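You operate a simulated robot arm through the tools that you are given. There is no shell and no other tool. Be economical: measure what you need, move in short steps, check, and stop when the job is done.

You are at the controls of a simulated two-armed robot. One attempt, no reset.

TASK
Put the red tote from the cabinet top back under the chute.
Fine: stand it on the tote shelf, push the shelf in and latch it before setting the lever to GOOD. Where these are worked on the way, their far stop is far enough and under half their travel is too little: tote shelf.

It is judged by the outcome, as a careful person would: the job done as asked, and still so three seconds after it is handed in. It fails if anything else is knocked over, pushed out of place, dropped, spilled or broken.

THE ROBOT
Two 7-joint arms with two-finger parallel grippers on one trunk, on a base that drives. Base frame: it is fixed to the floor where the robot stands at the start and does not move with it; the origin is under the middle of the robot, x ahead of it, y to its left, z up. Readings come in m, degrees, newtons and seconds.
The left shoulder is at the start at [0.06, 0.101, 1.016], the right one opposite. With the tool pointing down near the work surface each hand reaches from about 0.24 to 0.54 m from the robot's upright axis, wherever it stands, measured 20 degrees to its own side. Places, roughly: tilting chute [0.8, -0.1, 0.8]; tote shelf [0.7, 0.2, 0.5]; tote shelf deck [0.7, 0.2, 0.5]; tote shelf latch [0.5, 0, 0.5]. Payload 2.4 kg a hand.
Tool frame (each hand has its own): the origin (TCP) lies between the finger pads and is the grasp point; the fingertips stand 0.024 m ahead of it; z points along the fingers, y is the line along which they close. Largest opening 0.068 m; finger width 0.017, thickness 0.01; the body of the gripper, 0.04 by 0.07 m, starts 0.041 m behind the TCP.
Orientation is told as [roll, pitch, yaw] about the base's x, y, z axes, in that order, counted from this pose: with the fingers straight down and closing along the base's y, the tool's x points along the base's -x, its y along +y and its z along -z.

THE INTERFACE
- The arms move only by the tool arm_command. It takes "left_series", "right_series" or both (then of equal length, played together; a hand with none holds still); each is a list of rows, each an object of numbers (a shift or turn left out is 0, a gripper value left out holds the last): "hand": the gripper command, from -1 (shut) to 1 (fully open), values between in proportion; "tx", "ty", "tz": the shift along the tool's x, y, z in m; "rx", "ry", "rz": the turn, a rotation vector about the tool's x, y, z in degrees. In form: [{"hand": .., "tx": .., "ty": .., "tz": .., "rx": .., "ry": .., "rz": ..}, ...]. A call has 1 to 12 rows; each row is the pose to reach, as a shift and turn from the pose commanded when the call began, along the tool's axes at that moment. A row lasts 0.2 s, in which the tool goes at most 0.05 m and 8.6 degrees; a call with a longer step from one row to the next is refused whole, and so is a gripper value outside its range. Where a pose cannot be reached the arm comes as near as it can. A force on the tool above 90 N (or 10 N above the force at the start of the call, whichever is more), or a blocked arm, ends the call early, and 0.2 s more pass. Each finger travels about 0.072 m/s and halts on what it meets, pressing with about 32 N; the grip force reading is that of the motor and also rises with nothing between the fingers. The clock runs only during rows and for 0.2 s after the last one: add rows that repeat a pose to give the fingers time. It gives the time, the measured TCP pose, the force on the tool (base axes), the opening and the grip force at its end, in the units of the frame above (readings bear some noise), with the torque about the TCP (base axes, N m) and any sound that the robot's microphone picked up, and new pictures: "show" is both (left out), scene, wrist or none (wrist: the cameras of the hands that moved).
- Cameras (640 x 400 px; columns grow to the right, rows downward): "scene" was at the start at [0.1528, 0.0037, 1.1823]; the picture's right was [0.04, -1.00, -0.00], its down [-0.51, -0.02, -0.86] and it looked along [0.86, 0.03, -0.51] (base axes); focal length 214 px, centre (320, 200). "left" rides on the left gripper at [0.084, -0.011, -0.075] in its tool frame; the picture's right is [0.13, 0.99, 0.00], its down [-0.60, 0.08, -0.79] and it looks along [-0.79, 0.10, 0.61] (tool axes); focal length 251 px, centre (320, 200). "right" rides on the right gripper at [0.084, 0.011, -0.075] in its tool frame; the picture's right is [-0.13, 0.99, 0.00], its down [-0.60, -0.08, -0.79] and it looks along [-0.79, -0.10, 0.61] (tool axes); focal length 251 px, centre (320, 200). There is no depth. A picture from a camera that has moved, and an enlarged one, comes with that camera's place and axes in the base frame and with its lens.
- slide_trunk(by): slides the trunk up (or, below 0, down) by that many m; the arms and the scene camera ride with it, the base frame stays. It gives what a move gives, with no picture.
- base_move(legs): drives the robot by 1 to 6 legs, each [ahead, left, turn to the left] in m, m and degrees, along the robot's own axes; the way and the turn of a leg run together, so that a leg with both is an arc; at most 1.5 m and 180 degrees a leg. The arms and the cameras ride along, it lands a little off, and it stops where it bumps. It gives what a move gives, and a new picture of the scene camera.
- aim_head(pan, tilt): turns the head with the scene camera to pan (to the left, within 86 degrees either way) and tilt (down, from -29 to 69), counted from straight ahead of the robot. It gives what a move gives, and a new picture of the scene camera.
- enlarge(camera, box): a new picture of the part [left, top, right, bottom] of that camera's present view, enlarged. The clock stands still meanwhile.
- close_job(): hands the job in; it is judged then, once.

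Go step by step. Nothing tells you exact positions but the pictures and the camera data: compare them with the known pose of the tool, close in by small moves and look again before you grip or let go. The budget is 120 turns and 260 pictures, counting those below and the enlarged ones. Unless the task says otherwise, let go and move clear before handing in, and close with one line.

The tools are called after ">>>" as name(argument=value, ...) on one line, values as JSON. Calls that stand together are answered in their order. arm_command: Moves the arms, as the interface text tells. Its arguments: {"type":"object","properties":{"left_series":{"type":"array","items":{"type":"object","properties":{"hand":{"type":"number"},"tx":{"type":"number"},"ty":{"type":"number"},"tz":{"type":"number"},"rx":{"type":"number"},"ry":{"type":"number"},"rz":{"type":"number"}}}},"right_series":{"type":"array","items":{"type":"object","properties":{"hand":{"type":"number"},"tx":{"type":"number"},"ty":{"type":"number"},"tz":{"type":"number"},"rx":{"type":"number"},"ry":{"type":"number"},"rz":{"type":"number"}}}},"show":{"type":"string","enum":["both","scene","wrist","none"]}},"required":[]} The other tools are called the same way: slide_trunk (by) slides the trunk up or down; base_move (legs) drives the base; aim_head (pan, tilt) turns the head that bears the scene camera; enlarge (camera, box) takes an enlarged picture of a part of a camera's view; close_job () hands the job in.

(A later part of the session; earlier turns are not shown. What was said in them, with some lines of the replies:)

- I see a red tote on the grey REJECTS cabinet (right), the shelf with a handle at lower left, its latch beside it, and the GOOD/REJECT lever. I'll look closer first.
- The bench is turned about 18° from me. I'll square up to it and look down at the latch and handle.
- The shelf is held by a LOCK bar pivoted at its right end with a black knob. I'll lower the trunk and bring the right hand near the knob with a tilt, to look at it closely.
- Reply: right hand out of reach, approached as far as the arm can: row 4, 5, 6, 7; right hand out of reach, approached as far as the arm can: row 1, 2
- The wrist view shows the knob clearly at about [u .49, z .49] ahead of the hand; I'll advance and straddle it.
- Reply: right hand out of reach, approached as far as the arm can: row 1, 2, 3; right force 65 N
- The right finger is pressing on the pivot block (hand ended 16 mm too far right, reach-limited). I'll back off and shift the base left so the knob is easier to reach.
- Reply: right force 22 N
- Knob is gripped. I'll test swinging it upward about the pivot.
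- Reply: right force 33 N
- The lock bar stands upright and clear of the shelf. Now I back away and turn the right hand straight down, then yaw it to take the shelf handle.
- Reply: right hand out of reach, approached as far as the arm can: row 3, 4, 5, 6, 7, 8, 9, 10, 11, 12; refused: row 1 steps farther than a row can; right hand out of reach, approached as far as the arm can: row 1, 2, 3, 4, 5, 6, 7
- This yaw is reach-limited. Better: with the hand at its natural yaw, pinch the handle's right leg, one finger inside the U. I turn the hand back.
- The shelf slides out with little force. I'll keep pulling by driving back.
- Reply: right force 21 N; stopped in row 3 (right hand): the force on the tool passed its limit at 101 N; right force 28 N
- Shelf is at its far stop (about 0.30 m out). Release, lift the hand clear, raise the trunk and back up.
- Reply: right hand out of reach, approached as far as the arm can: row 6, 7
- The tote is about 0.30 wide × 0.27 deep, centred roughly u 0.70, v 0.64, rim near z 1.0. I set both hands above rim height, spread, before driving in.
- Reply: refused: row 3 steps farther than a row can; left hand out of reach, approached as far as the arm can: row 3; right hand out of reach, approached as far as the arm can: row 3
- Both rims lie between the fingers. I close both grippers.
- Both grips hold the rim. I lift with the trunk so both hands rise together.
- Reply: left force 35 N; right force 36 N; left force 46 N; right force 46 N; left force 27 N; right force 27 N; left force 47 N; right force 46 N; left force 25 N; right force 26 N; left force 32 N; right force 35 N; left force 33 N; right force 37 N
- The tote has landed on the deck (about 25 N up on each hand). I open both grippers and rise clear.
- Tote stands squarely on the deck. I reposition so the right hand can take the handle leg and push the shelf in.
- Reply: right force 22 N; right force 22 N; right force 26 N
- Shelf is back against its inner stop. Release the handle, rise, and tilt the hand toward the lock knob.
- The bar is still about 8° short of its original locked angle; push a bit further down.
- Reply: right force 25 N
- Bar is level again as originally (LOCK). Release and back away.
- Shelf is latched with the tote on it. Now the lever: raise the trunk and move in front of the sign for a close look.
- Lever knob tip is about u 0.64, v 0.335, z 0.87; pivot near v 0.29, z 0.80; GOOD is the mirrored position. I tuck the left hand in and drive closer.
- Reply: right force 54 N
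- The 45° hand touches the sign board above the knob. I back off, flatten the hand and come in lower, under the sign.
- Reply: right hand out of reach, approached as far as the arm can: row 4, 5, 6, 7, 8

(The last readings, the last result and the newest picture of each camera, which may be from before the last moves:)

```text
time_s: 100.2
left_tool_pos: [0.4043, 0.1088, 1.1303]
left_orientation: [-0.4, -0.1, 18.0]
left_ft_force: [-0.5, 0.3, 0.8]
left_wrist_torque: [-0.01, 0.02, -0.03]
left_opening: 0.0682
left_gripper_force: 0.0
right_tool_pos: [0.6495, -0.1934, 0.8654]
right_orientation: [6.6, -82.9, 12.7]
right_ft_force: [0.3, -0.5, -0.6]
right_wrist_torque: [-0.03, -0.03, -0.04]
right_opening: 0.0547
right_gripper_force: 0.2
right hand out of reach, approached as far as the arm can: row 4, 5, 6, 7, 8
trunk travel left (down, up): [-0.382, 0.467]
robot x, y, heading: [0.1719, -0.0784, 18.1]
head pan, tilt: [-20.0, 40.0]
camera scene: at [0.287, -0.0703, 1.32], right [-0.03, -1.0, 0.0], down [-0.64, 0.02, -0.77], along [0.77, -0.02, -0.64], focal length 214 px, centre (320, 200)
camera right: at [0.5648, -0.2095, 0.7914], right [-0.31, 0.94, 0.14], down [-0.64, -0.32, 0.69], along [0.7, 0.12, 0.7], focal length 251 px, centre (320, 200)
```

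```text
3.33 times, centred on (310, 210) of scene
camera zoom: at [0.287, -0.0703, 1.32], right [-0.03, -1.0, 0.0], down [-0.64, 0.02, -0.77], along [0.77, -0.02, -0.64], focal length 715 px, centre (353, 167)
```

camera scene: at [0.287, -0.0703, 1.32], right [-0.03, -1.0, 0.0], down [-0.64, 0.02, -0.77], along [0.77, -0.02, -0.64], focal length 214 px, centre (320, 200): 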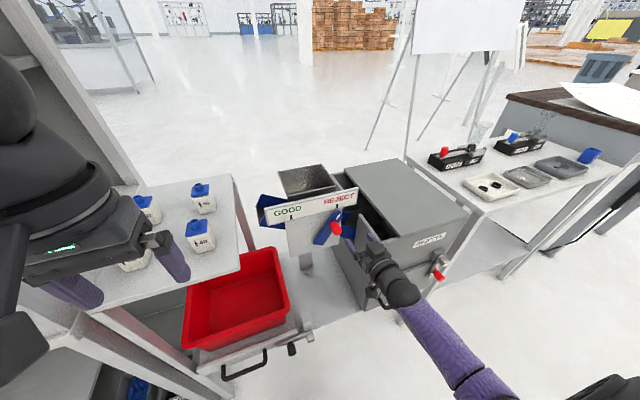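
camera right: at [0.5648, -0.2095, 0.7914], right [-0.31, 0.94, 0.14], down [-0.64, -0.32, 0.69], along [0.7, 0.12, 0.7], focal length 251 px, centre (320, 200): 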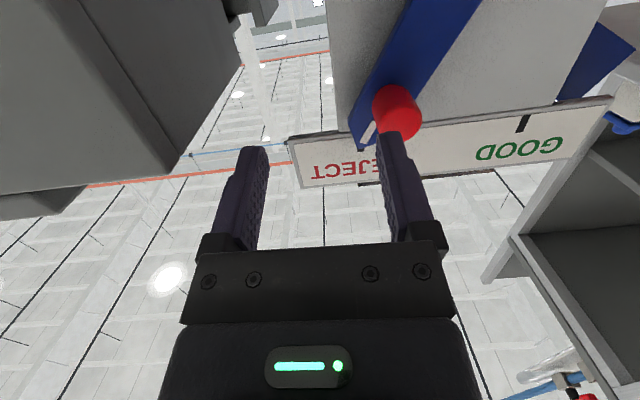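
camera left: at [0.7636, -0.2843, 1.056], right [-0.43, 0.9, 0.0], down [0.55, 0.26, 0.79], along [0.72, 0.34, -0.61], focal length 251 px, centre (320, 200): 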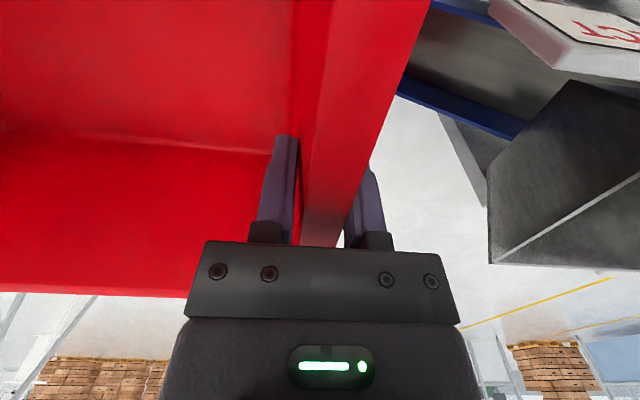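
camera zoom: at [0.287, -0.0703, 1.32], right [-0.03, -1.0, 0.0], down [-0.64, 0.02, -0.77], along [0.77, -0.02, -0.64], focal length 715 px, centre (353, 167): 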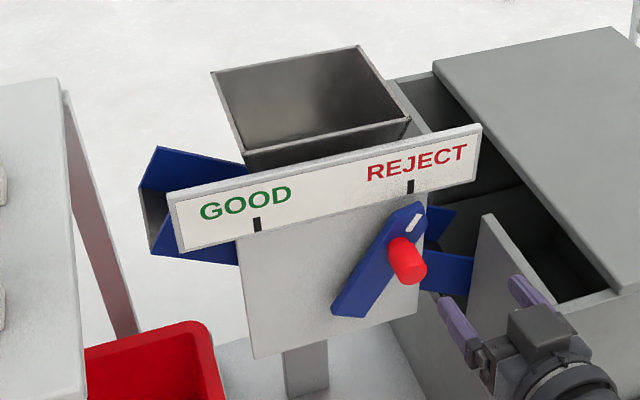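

Hand is now horizontal below the sign, right of the knob. I close the fingers, slide in just right of the knob, then sweep it left toward GOOD.

>>> arm_command(right_series=[{"hand": -1}, {"hand": -1}, {"hand": -1, "ty": 0.008, "tx": -0.005}, {"hand": -1, "ty": 0.01, "tx": -0.006, "tz": 0.03}, {"hand": -1, "ty": 0.01, "tx": -0.006, "tz": 0.06}, {"hand": -1, "ty": 0.01, "tx": -0.006, "tz": 0.09}])

>>> enlarge(camera="scene", box=[230, 150, 390, 270])

```text
time_s: 101.5
left_tool_pos: [0.4004, 0.1061, 1.1311]
left_orientation: [-0.4, -0.4, 17.9]
left_ft_force: [0.0, 0.1, 0.7]
left_wrist_torque: [0.01, 0.0, -0.03]
left_opening: 0.068
left_gripper_force: 0.1
right_tool_pos: [0.7298, -0.1595, 0.8612]
right_orientation: [1.8, -83.1, 16.7]
right_ft_force: [-28.9, -9.5, 3.8]
right_wrist_torque: [0.36, -0.46, 1.05]
right_opening: 0.0
right_gripper_force: 23.8
right hand out of reach, approached as far as the arm can: row 3, 4, 5, 6
trunk travel left (down, up): [-0.382, 0.467]
robot x, y, heading: [0.171, -0.081, 18.1]
head pan, tilt: [-20.0, 40.0]
camera scene: at [0.2831, -0.0724, 1.3203], right [-0.03, -1.0, 0.0], down [-0.64, 0.02, -0.77], along [0.77, -0.03, -0.64], focal length 214 px, centre (320, 200)
camera right: at [0.6466, -0.1748, 0.7867], right [-0.3, 0.94, 0.13], down [-0.65, -0.3, 0.69], along [0.7, 0.12, 0.71], focal length 251 px, centre (320, 200)
```

scene: 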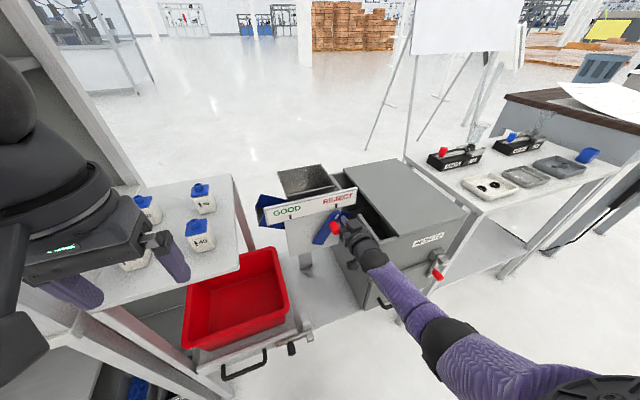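
right: 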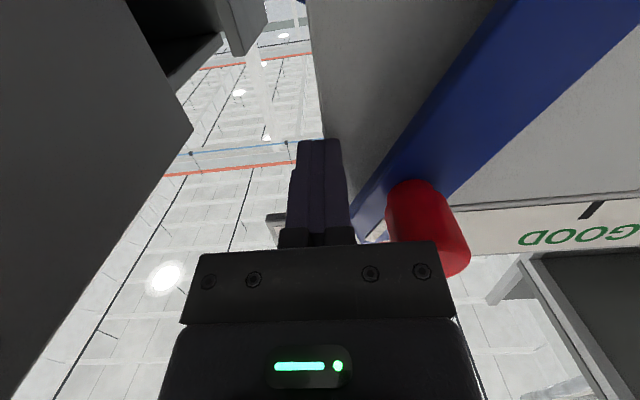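

```text
3.33 times, centred on (310, 210) of scene
camera zoom: at [0.2831, -0.0724, 1.3203], right [-0.03, -1.0, 0.0], down [-0.64, 0.02, -0.77], along [0.77, -0.03, -0.64], focal length 715 px, centre (353, 167)
```

zoom: 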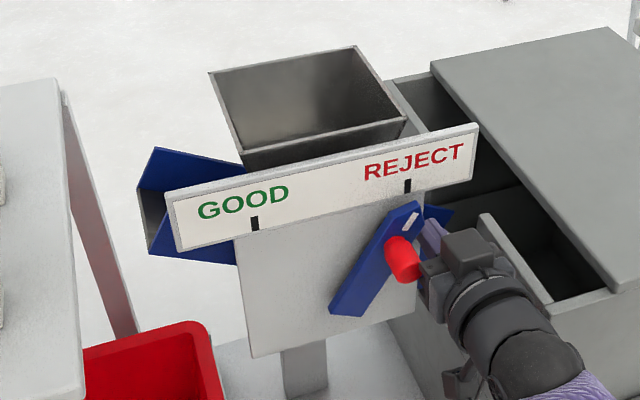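

>>> arm_command(right_series=[{"hand": -1, "tz": -0.012}, {"hand": -1, "tz": -0.012, "tx": -0.006, "ty": 0.015}, {"hand": -1, "tz": -0.012, "tx": -0.01, "ty": 0.03}, {"hand": -1, "tz": -0.012, "tx": -0.014, "ty": 0.045}], show="wrist")

>>> enlarge(camera="scene", box=[230, 150, 390, 270])

```text
time_s: 102.5
left_tool_pos: [0.4023, 0.1073, 1.1301]
left_orientation: [-0.3, -0.2, 18.0]
left_ft_force: [-0.2, 0.4, 0.6]
left_wrist_torque: [0.0, -0.01, 0.0]
left_opening: 0.0681
left_gripper_force: 0.1
right_tool_pos: [0.7303, -0.1579, 0.8665]
right_orientation: [2.9, -82.9, 16.0]
right_ft_force: [-19.4, -5.7, -5.4]
right_wrist_torque: [-0.04, -0.6, 0.68]
right_opening: 0.0001
right_gripper_force: 23.4
right hand out of reach, approached as far as the arm can: row 1, 2, 3, 4
trunk travel left (down, up): [-0.382, 0.467]
robot x, y, heading: [0.1709, -0.0786, 17.8]
head pan, tilt: [-20.0, 40.0]
camera right: at [0.6465, -0.1729, 0.7937], right [-0.31, 0.94, 0.13], down [-0.65, -0.31, 0.7], along [0.7, 0.13, 0.7], focal length 251 px, centre (320, 200)
```

right: 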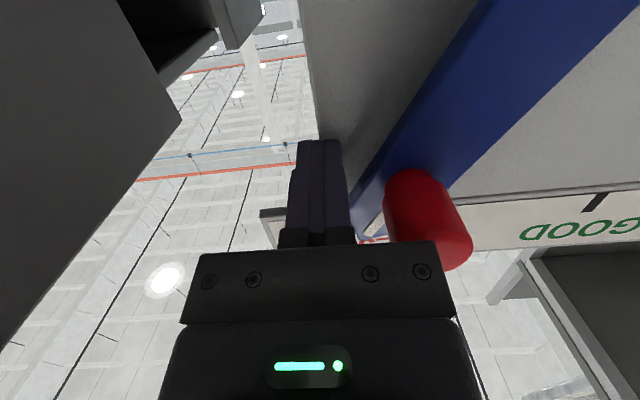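

```text
3.33 times, centred on (310, 210) of scene
camera zoom: at [0.2852, -0.0717, 1.32], right [-0.03, -1.0, 0.0], down [-0.64, 0.02, -0.77], along [0.77, -0.02, -0.64], focal length 715 px, centre (353, 167)
```

zoom: 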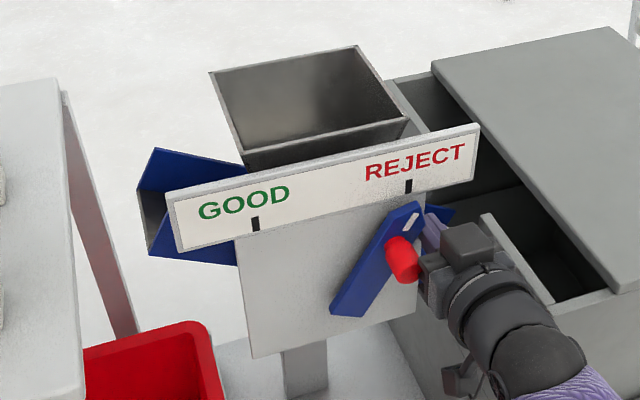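

The arm is at its lateral reach limit, so I'll sweep the lever by shifting the base left, in small steps.

>>> base_move(legs=[[-0.012, 0, 0], [0, 0.05, 0]])

>>> enlarge(camera="scene", box=[230, 150, 390, 270])

```text
time_s: 103.8
left_tool_pos: [0.3769, 0.1513, 1.1307]
left_orientation: [-0.4, -0.2, 18.1]
left_ft_force: [0.3, -0.3, -0.4]
left_wrist_torque: [0.0, -0.03, -0.01]
left_opening: 0.068
left_gripper_force: 0.1
right_tool_pos: [0.7049, -0.1105, 0.8685]
right_orientation: [3.2, -83.0, 15.7]
right_ft_force: [-0.1, 0.3, 0.1]
right_wrist_torque: [-0.03, -0.01, -0.01]
right_opening: 0.0001
right_gripper_force: 23.4
trunk travel left (down, up): [-0.382, 0.467]
robot x, y, heading: [0.1453, -0.0324, 18.2]
head pan, tilt: [-20.0, 40.0]
camera scene: at [0.2604, -0.0262, 1.3199], right [-0.03, -1.0, 0.0], down [-0.64, 0.02, -0.77], along [0.77, -0.02, -0.64], focal length 214 px, centre (320, 200)
```

scene: 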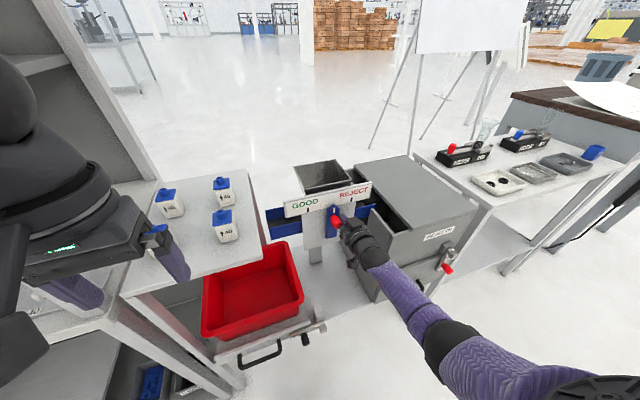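

```text
3.33 times, centred on (310, 210) of scene
camera zoom: at [0.2604, -0.0262, 1.3199], right [-0.03, -1.0, 0.0], down [-0.64, 0.02, -0.77], along [0.77, -0.02, -0.64], focal length 715 px, centre (353, 167)
```

zoom: 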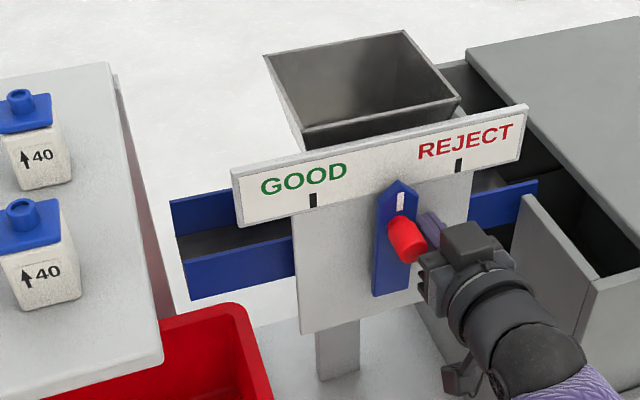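

>>> base_move(legs=[[0, 0.045, 0]])

>>> enlarge(camera="scene", box=[230, 150, 390, 270])

```text
time_s: 104.7
left_tool_pos: [0.3625, 0.195, 1.1307]
left_orientation: [-0.2, -0.2, 18.1]
left_ft_force: [-0.3, -0.3, -0.2]
left_wrist_torque: [-0.01, 0.01, 0.01]
left_opening: 0.068
left_gripper_force: 0.0
right_tool_pos: [0.6919, -0.0682, 0.8676]
right_orientation: [3.4, -83.0, 15.5]
right_ft_force: [-0.1, -0.5, -0.1]
right_wrist_torque: [-0.01, -0.04, 0.04]
right_opening: 0.0
right_gripper_force: 23.8
trunk travel left (down, up): [-0.382, 0.467]
robot x, y, heading: [0.1312, 0.0062, 18.1]
head pan, tilt: [-20.0, 40.0]
camera scene: at [0.2464, 0.0159, 1.3199], right [-0.03, -1.0, 0.0], down [-0.64, 0.02, -0.77], along [0.77, -0.02, -0.64], focal length 214 px, centre (320, 200)
```

scene: 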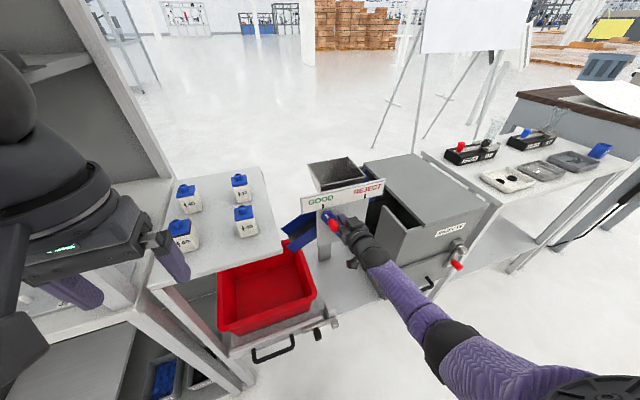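

```text
3.33 times, centred on (310, 210) of scene
camera zoom: at [0.2464, 0.0159, 1.3199], right [-0.03, -1.0, 0.0], down [-0.64, 0.02, -0.77], along [0.77, -0.02, -0.64], focal length 715 px, centre (353, 167)
```

zoom: 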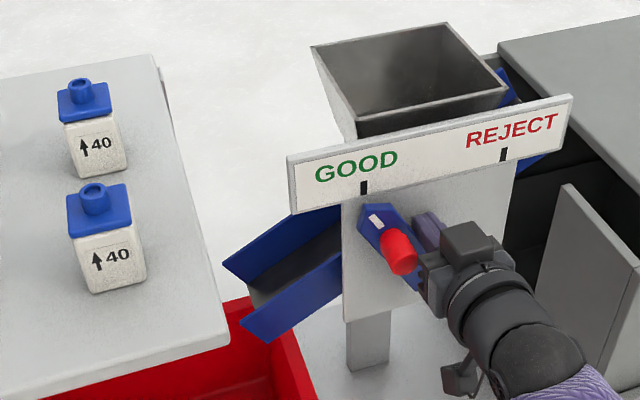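

The lever now points at GOOD and the trough tips toward the tote; one small nudge to seat it at its stop.

>>> base_move(legs=[[0, 0.012, 0]])

>>> enlarge(camera="scene", box=[250, 150, 410, 270])

```text
time_s: 105.5
left_tool_pos: [0.3625, 0.1998, 1.1313]
left_orientation: [0.0, -0.1, 17.8]
left_ft_force: [0.0, -0.3, -0.6]
left_wrist_torque: [0.04, 0.04, 0.0]
left_opening: 0.0679
left_gripper_force: 0.0
right_tool_pos: [0.6909, -0.0677, 0.8684]
right_orientation: [5.4, -83.1, 13.0]
right_ft_force: [26.4, -52.3, 7.6]
right_wrist_torque: [-0.35, -0.38, -1.05]
right_opening: 0.0
right_gripper_force: 23.3
trunk travel left (down, up): [-0.382, 0.467]
robot x, y, heading: [0.1229, 0.022, 18.0]
head pan, tilt: [-20.0, 40.0]
camera scene: at [0.2456, 0.0198, 1.3198], right [-0.04, -1.0, -0.01], down [-0.64, 0.03, -0.76], along [0.76, -0.02, -0.64], focal length 214 px, centre (320, 200)
```

scene: 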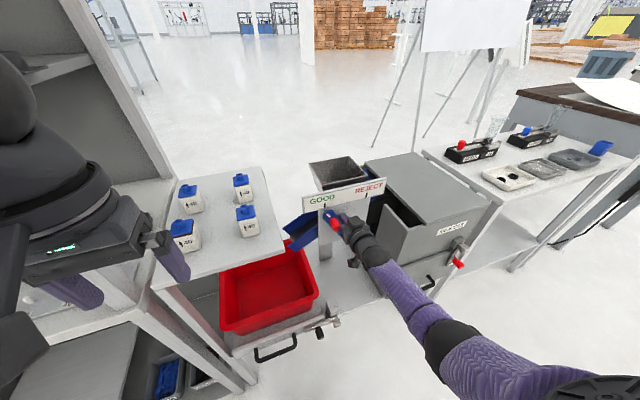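

```text
3.33 times, centred on (330, 210) of scene
camera zoom: at [0.2456, 0.0198, 1.3198], right [-0.04, -1.0, -0.01], down [-0.64, 0.03, -0.76], along [0.76, -0.02, -0.64], focal length 715 px, centre (287, 167)
```

zoom: 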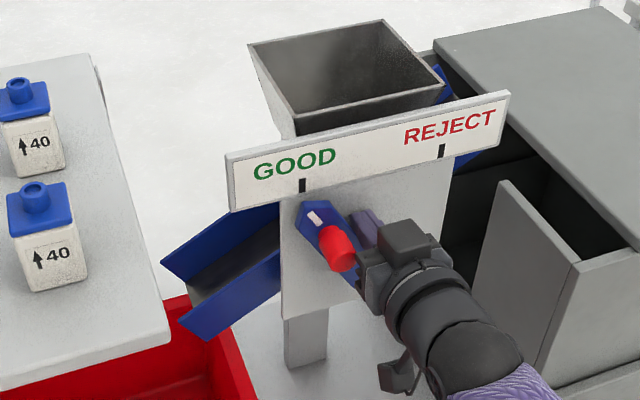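

At the stop. Ease off to the right, then back straight away.

>>> base_move(legs=[[0, -0.022, 0], [-0.25, 0, 0]])

>>> aim_head(pan=-10, tilt=42)

>>> enlarge(camera="scene", box=[220, 100, 460, 280])

```text
time_s: 107.7
left_tool_pos: [0.129, 0.1068, 1.1302]
left_orientation: [-0.4, -0.1, 17.9]
left_ft_force: [-0.5, 0.7, -0.7]
left_wrist_torque: [-0.01, 0.0, -0.02]
left_opening: 0.068
left_gripper_force: 0.1
right_tool_pos: [0.4562, -0.1625, 0.8694]
right_orientation: [2.6, -83.2, 15.7]
right_ft_force: [-0.5, -0.3, 0.1]
right_wrist_torque: [-0.02, -0.03, -0.02]
right_opening: 0.0001
right_gripper_force: 23.3
trunk travel left (down, up): [-0.382, 0.467]
robot x, y, heading: [-0.1047, -0.0809, 17.8]
head pan, tilt: [-20.0, 40.0]
camera scene: at [0.011, -0.0719, 1.3199], right [-0.04, -1.0, 0.0], down [-0.64, 0.02, -0.77], along [0.77, -0.03, -0.64], focal length 214 px, centre (320, 200)
```

scene: 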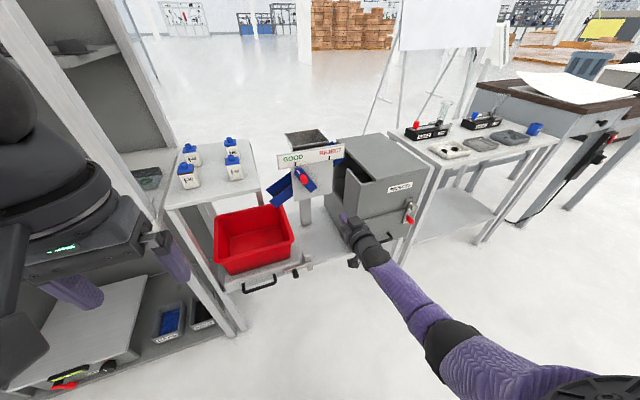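

```text
time_s: 108.4
left_tool_pos: [0.129, 0.1052, 1.1297]
left_orientation: [-0.4, -0.1, 17.8]
left_ft_force: [0.1, 0.7, 0.3]
left_wrist_torque: [-0.02, -0.01, 0.02]
left_opening: 0.068
left_gripper_force: 0.1
right_tool_pos: [0.4568, -0.1619, 0.8696]
right_orientation: [2.6, -83.2, 15.6]
right_ft_force: [-0.3, 0.7, 0.5]
right_wrist_torque: [-0.03, -0.02, 0.02]
right_opening: 0.0002
right_gripper_force: 24.1
trunk travel left (down, up): [-0.382, 0.467]
robot x, y, heading: [-0.1043, -0.0752, 18.1]
head pan, tilt: [-10.0, 42.0]
camera scene: at [0.0092, -0.0572, 1.317], right [0.14, -0.99, 0.0], down [-0.66, -0.09, -0.74], along [0.74, 0.1, -0.67], focal length 214 px, centre (320, 200)
```

scene: 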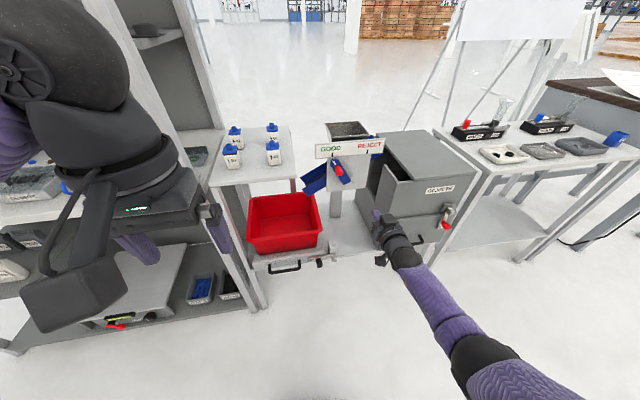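

```text
2.22 times, centred on (340, 190) of scene
camera zoom: at [0.0092, -0.0572, 1.317], right [0.14, -0.99, 0.0], down [-0.66, -0.09, -0.74], along [0.74, 0.1, -0.67], focal length 477 px, centre (276, 222)
```

zoom: 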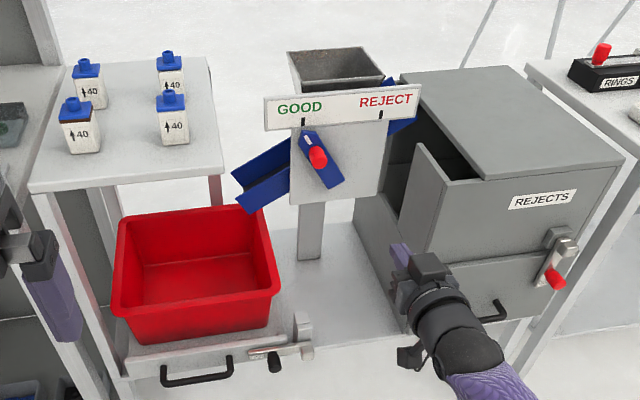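

>>> enlarge(camera="scene", box=[240, 240, 344, 290])

```text
6.15 times, centred on (292, 265) of scene
camera zoom: at [0.0092, -0.0572, 1.317], right [0.14, -0.99, 0.0], down [-0.66, -0.09, -0.74], along [0.74, 0.1, -0.67], focal length 1320 px, centre (492, -200)
```

zoom: 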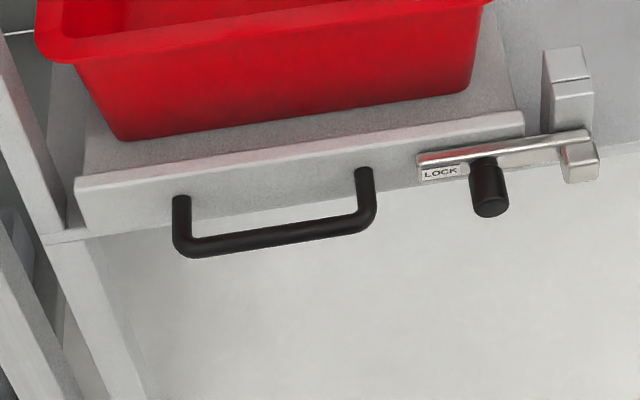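

The tote is standing on the shelf, the shelf is in with its lock bar level, and the lever points at GOOD. Both hands are clear, so I'm handing in.

>>> close_job()

```text
The job is handed in.
```

The red tote is back under the chute on the tote shelf, the shelf is pushed in and latched, and the lever was then set to GOOD. I saw nothing else moved or knocked over, though my gripper briefly pressed against the sign board above the lever.
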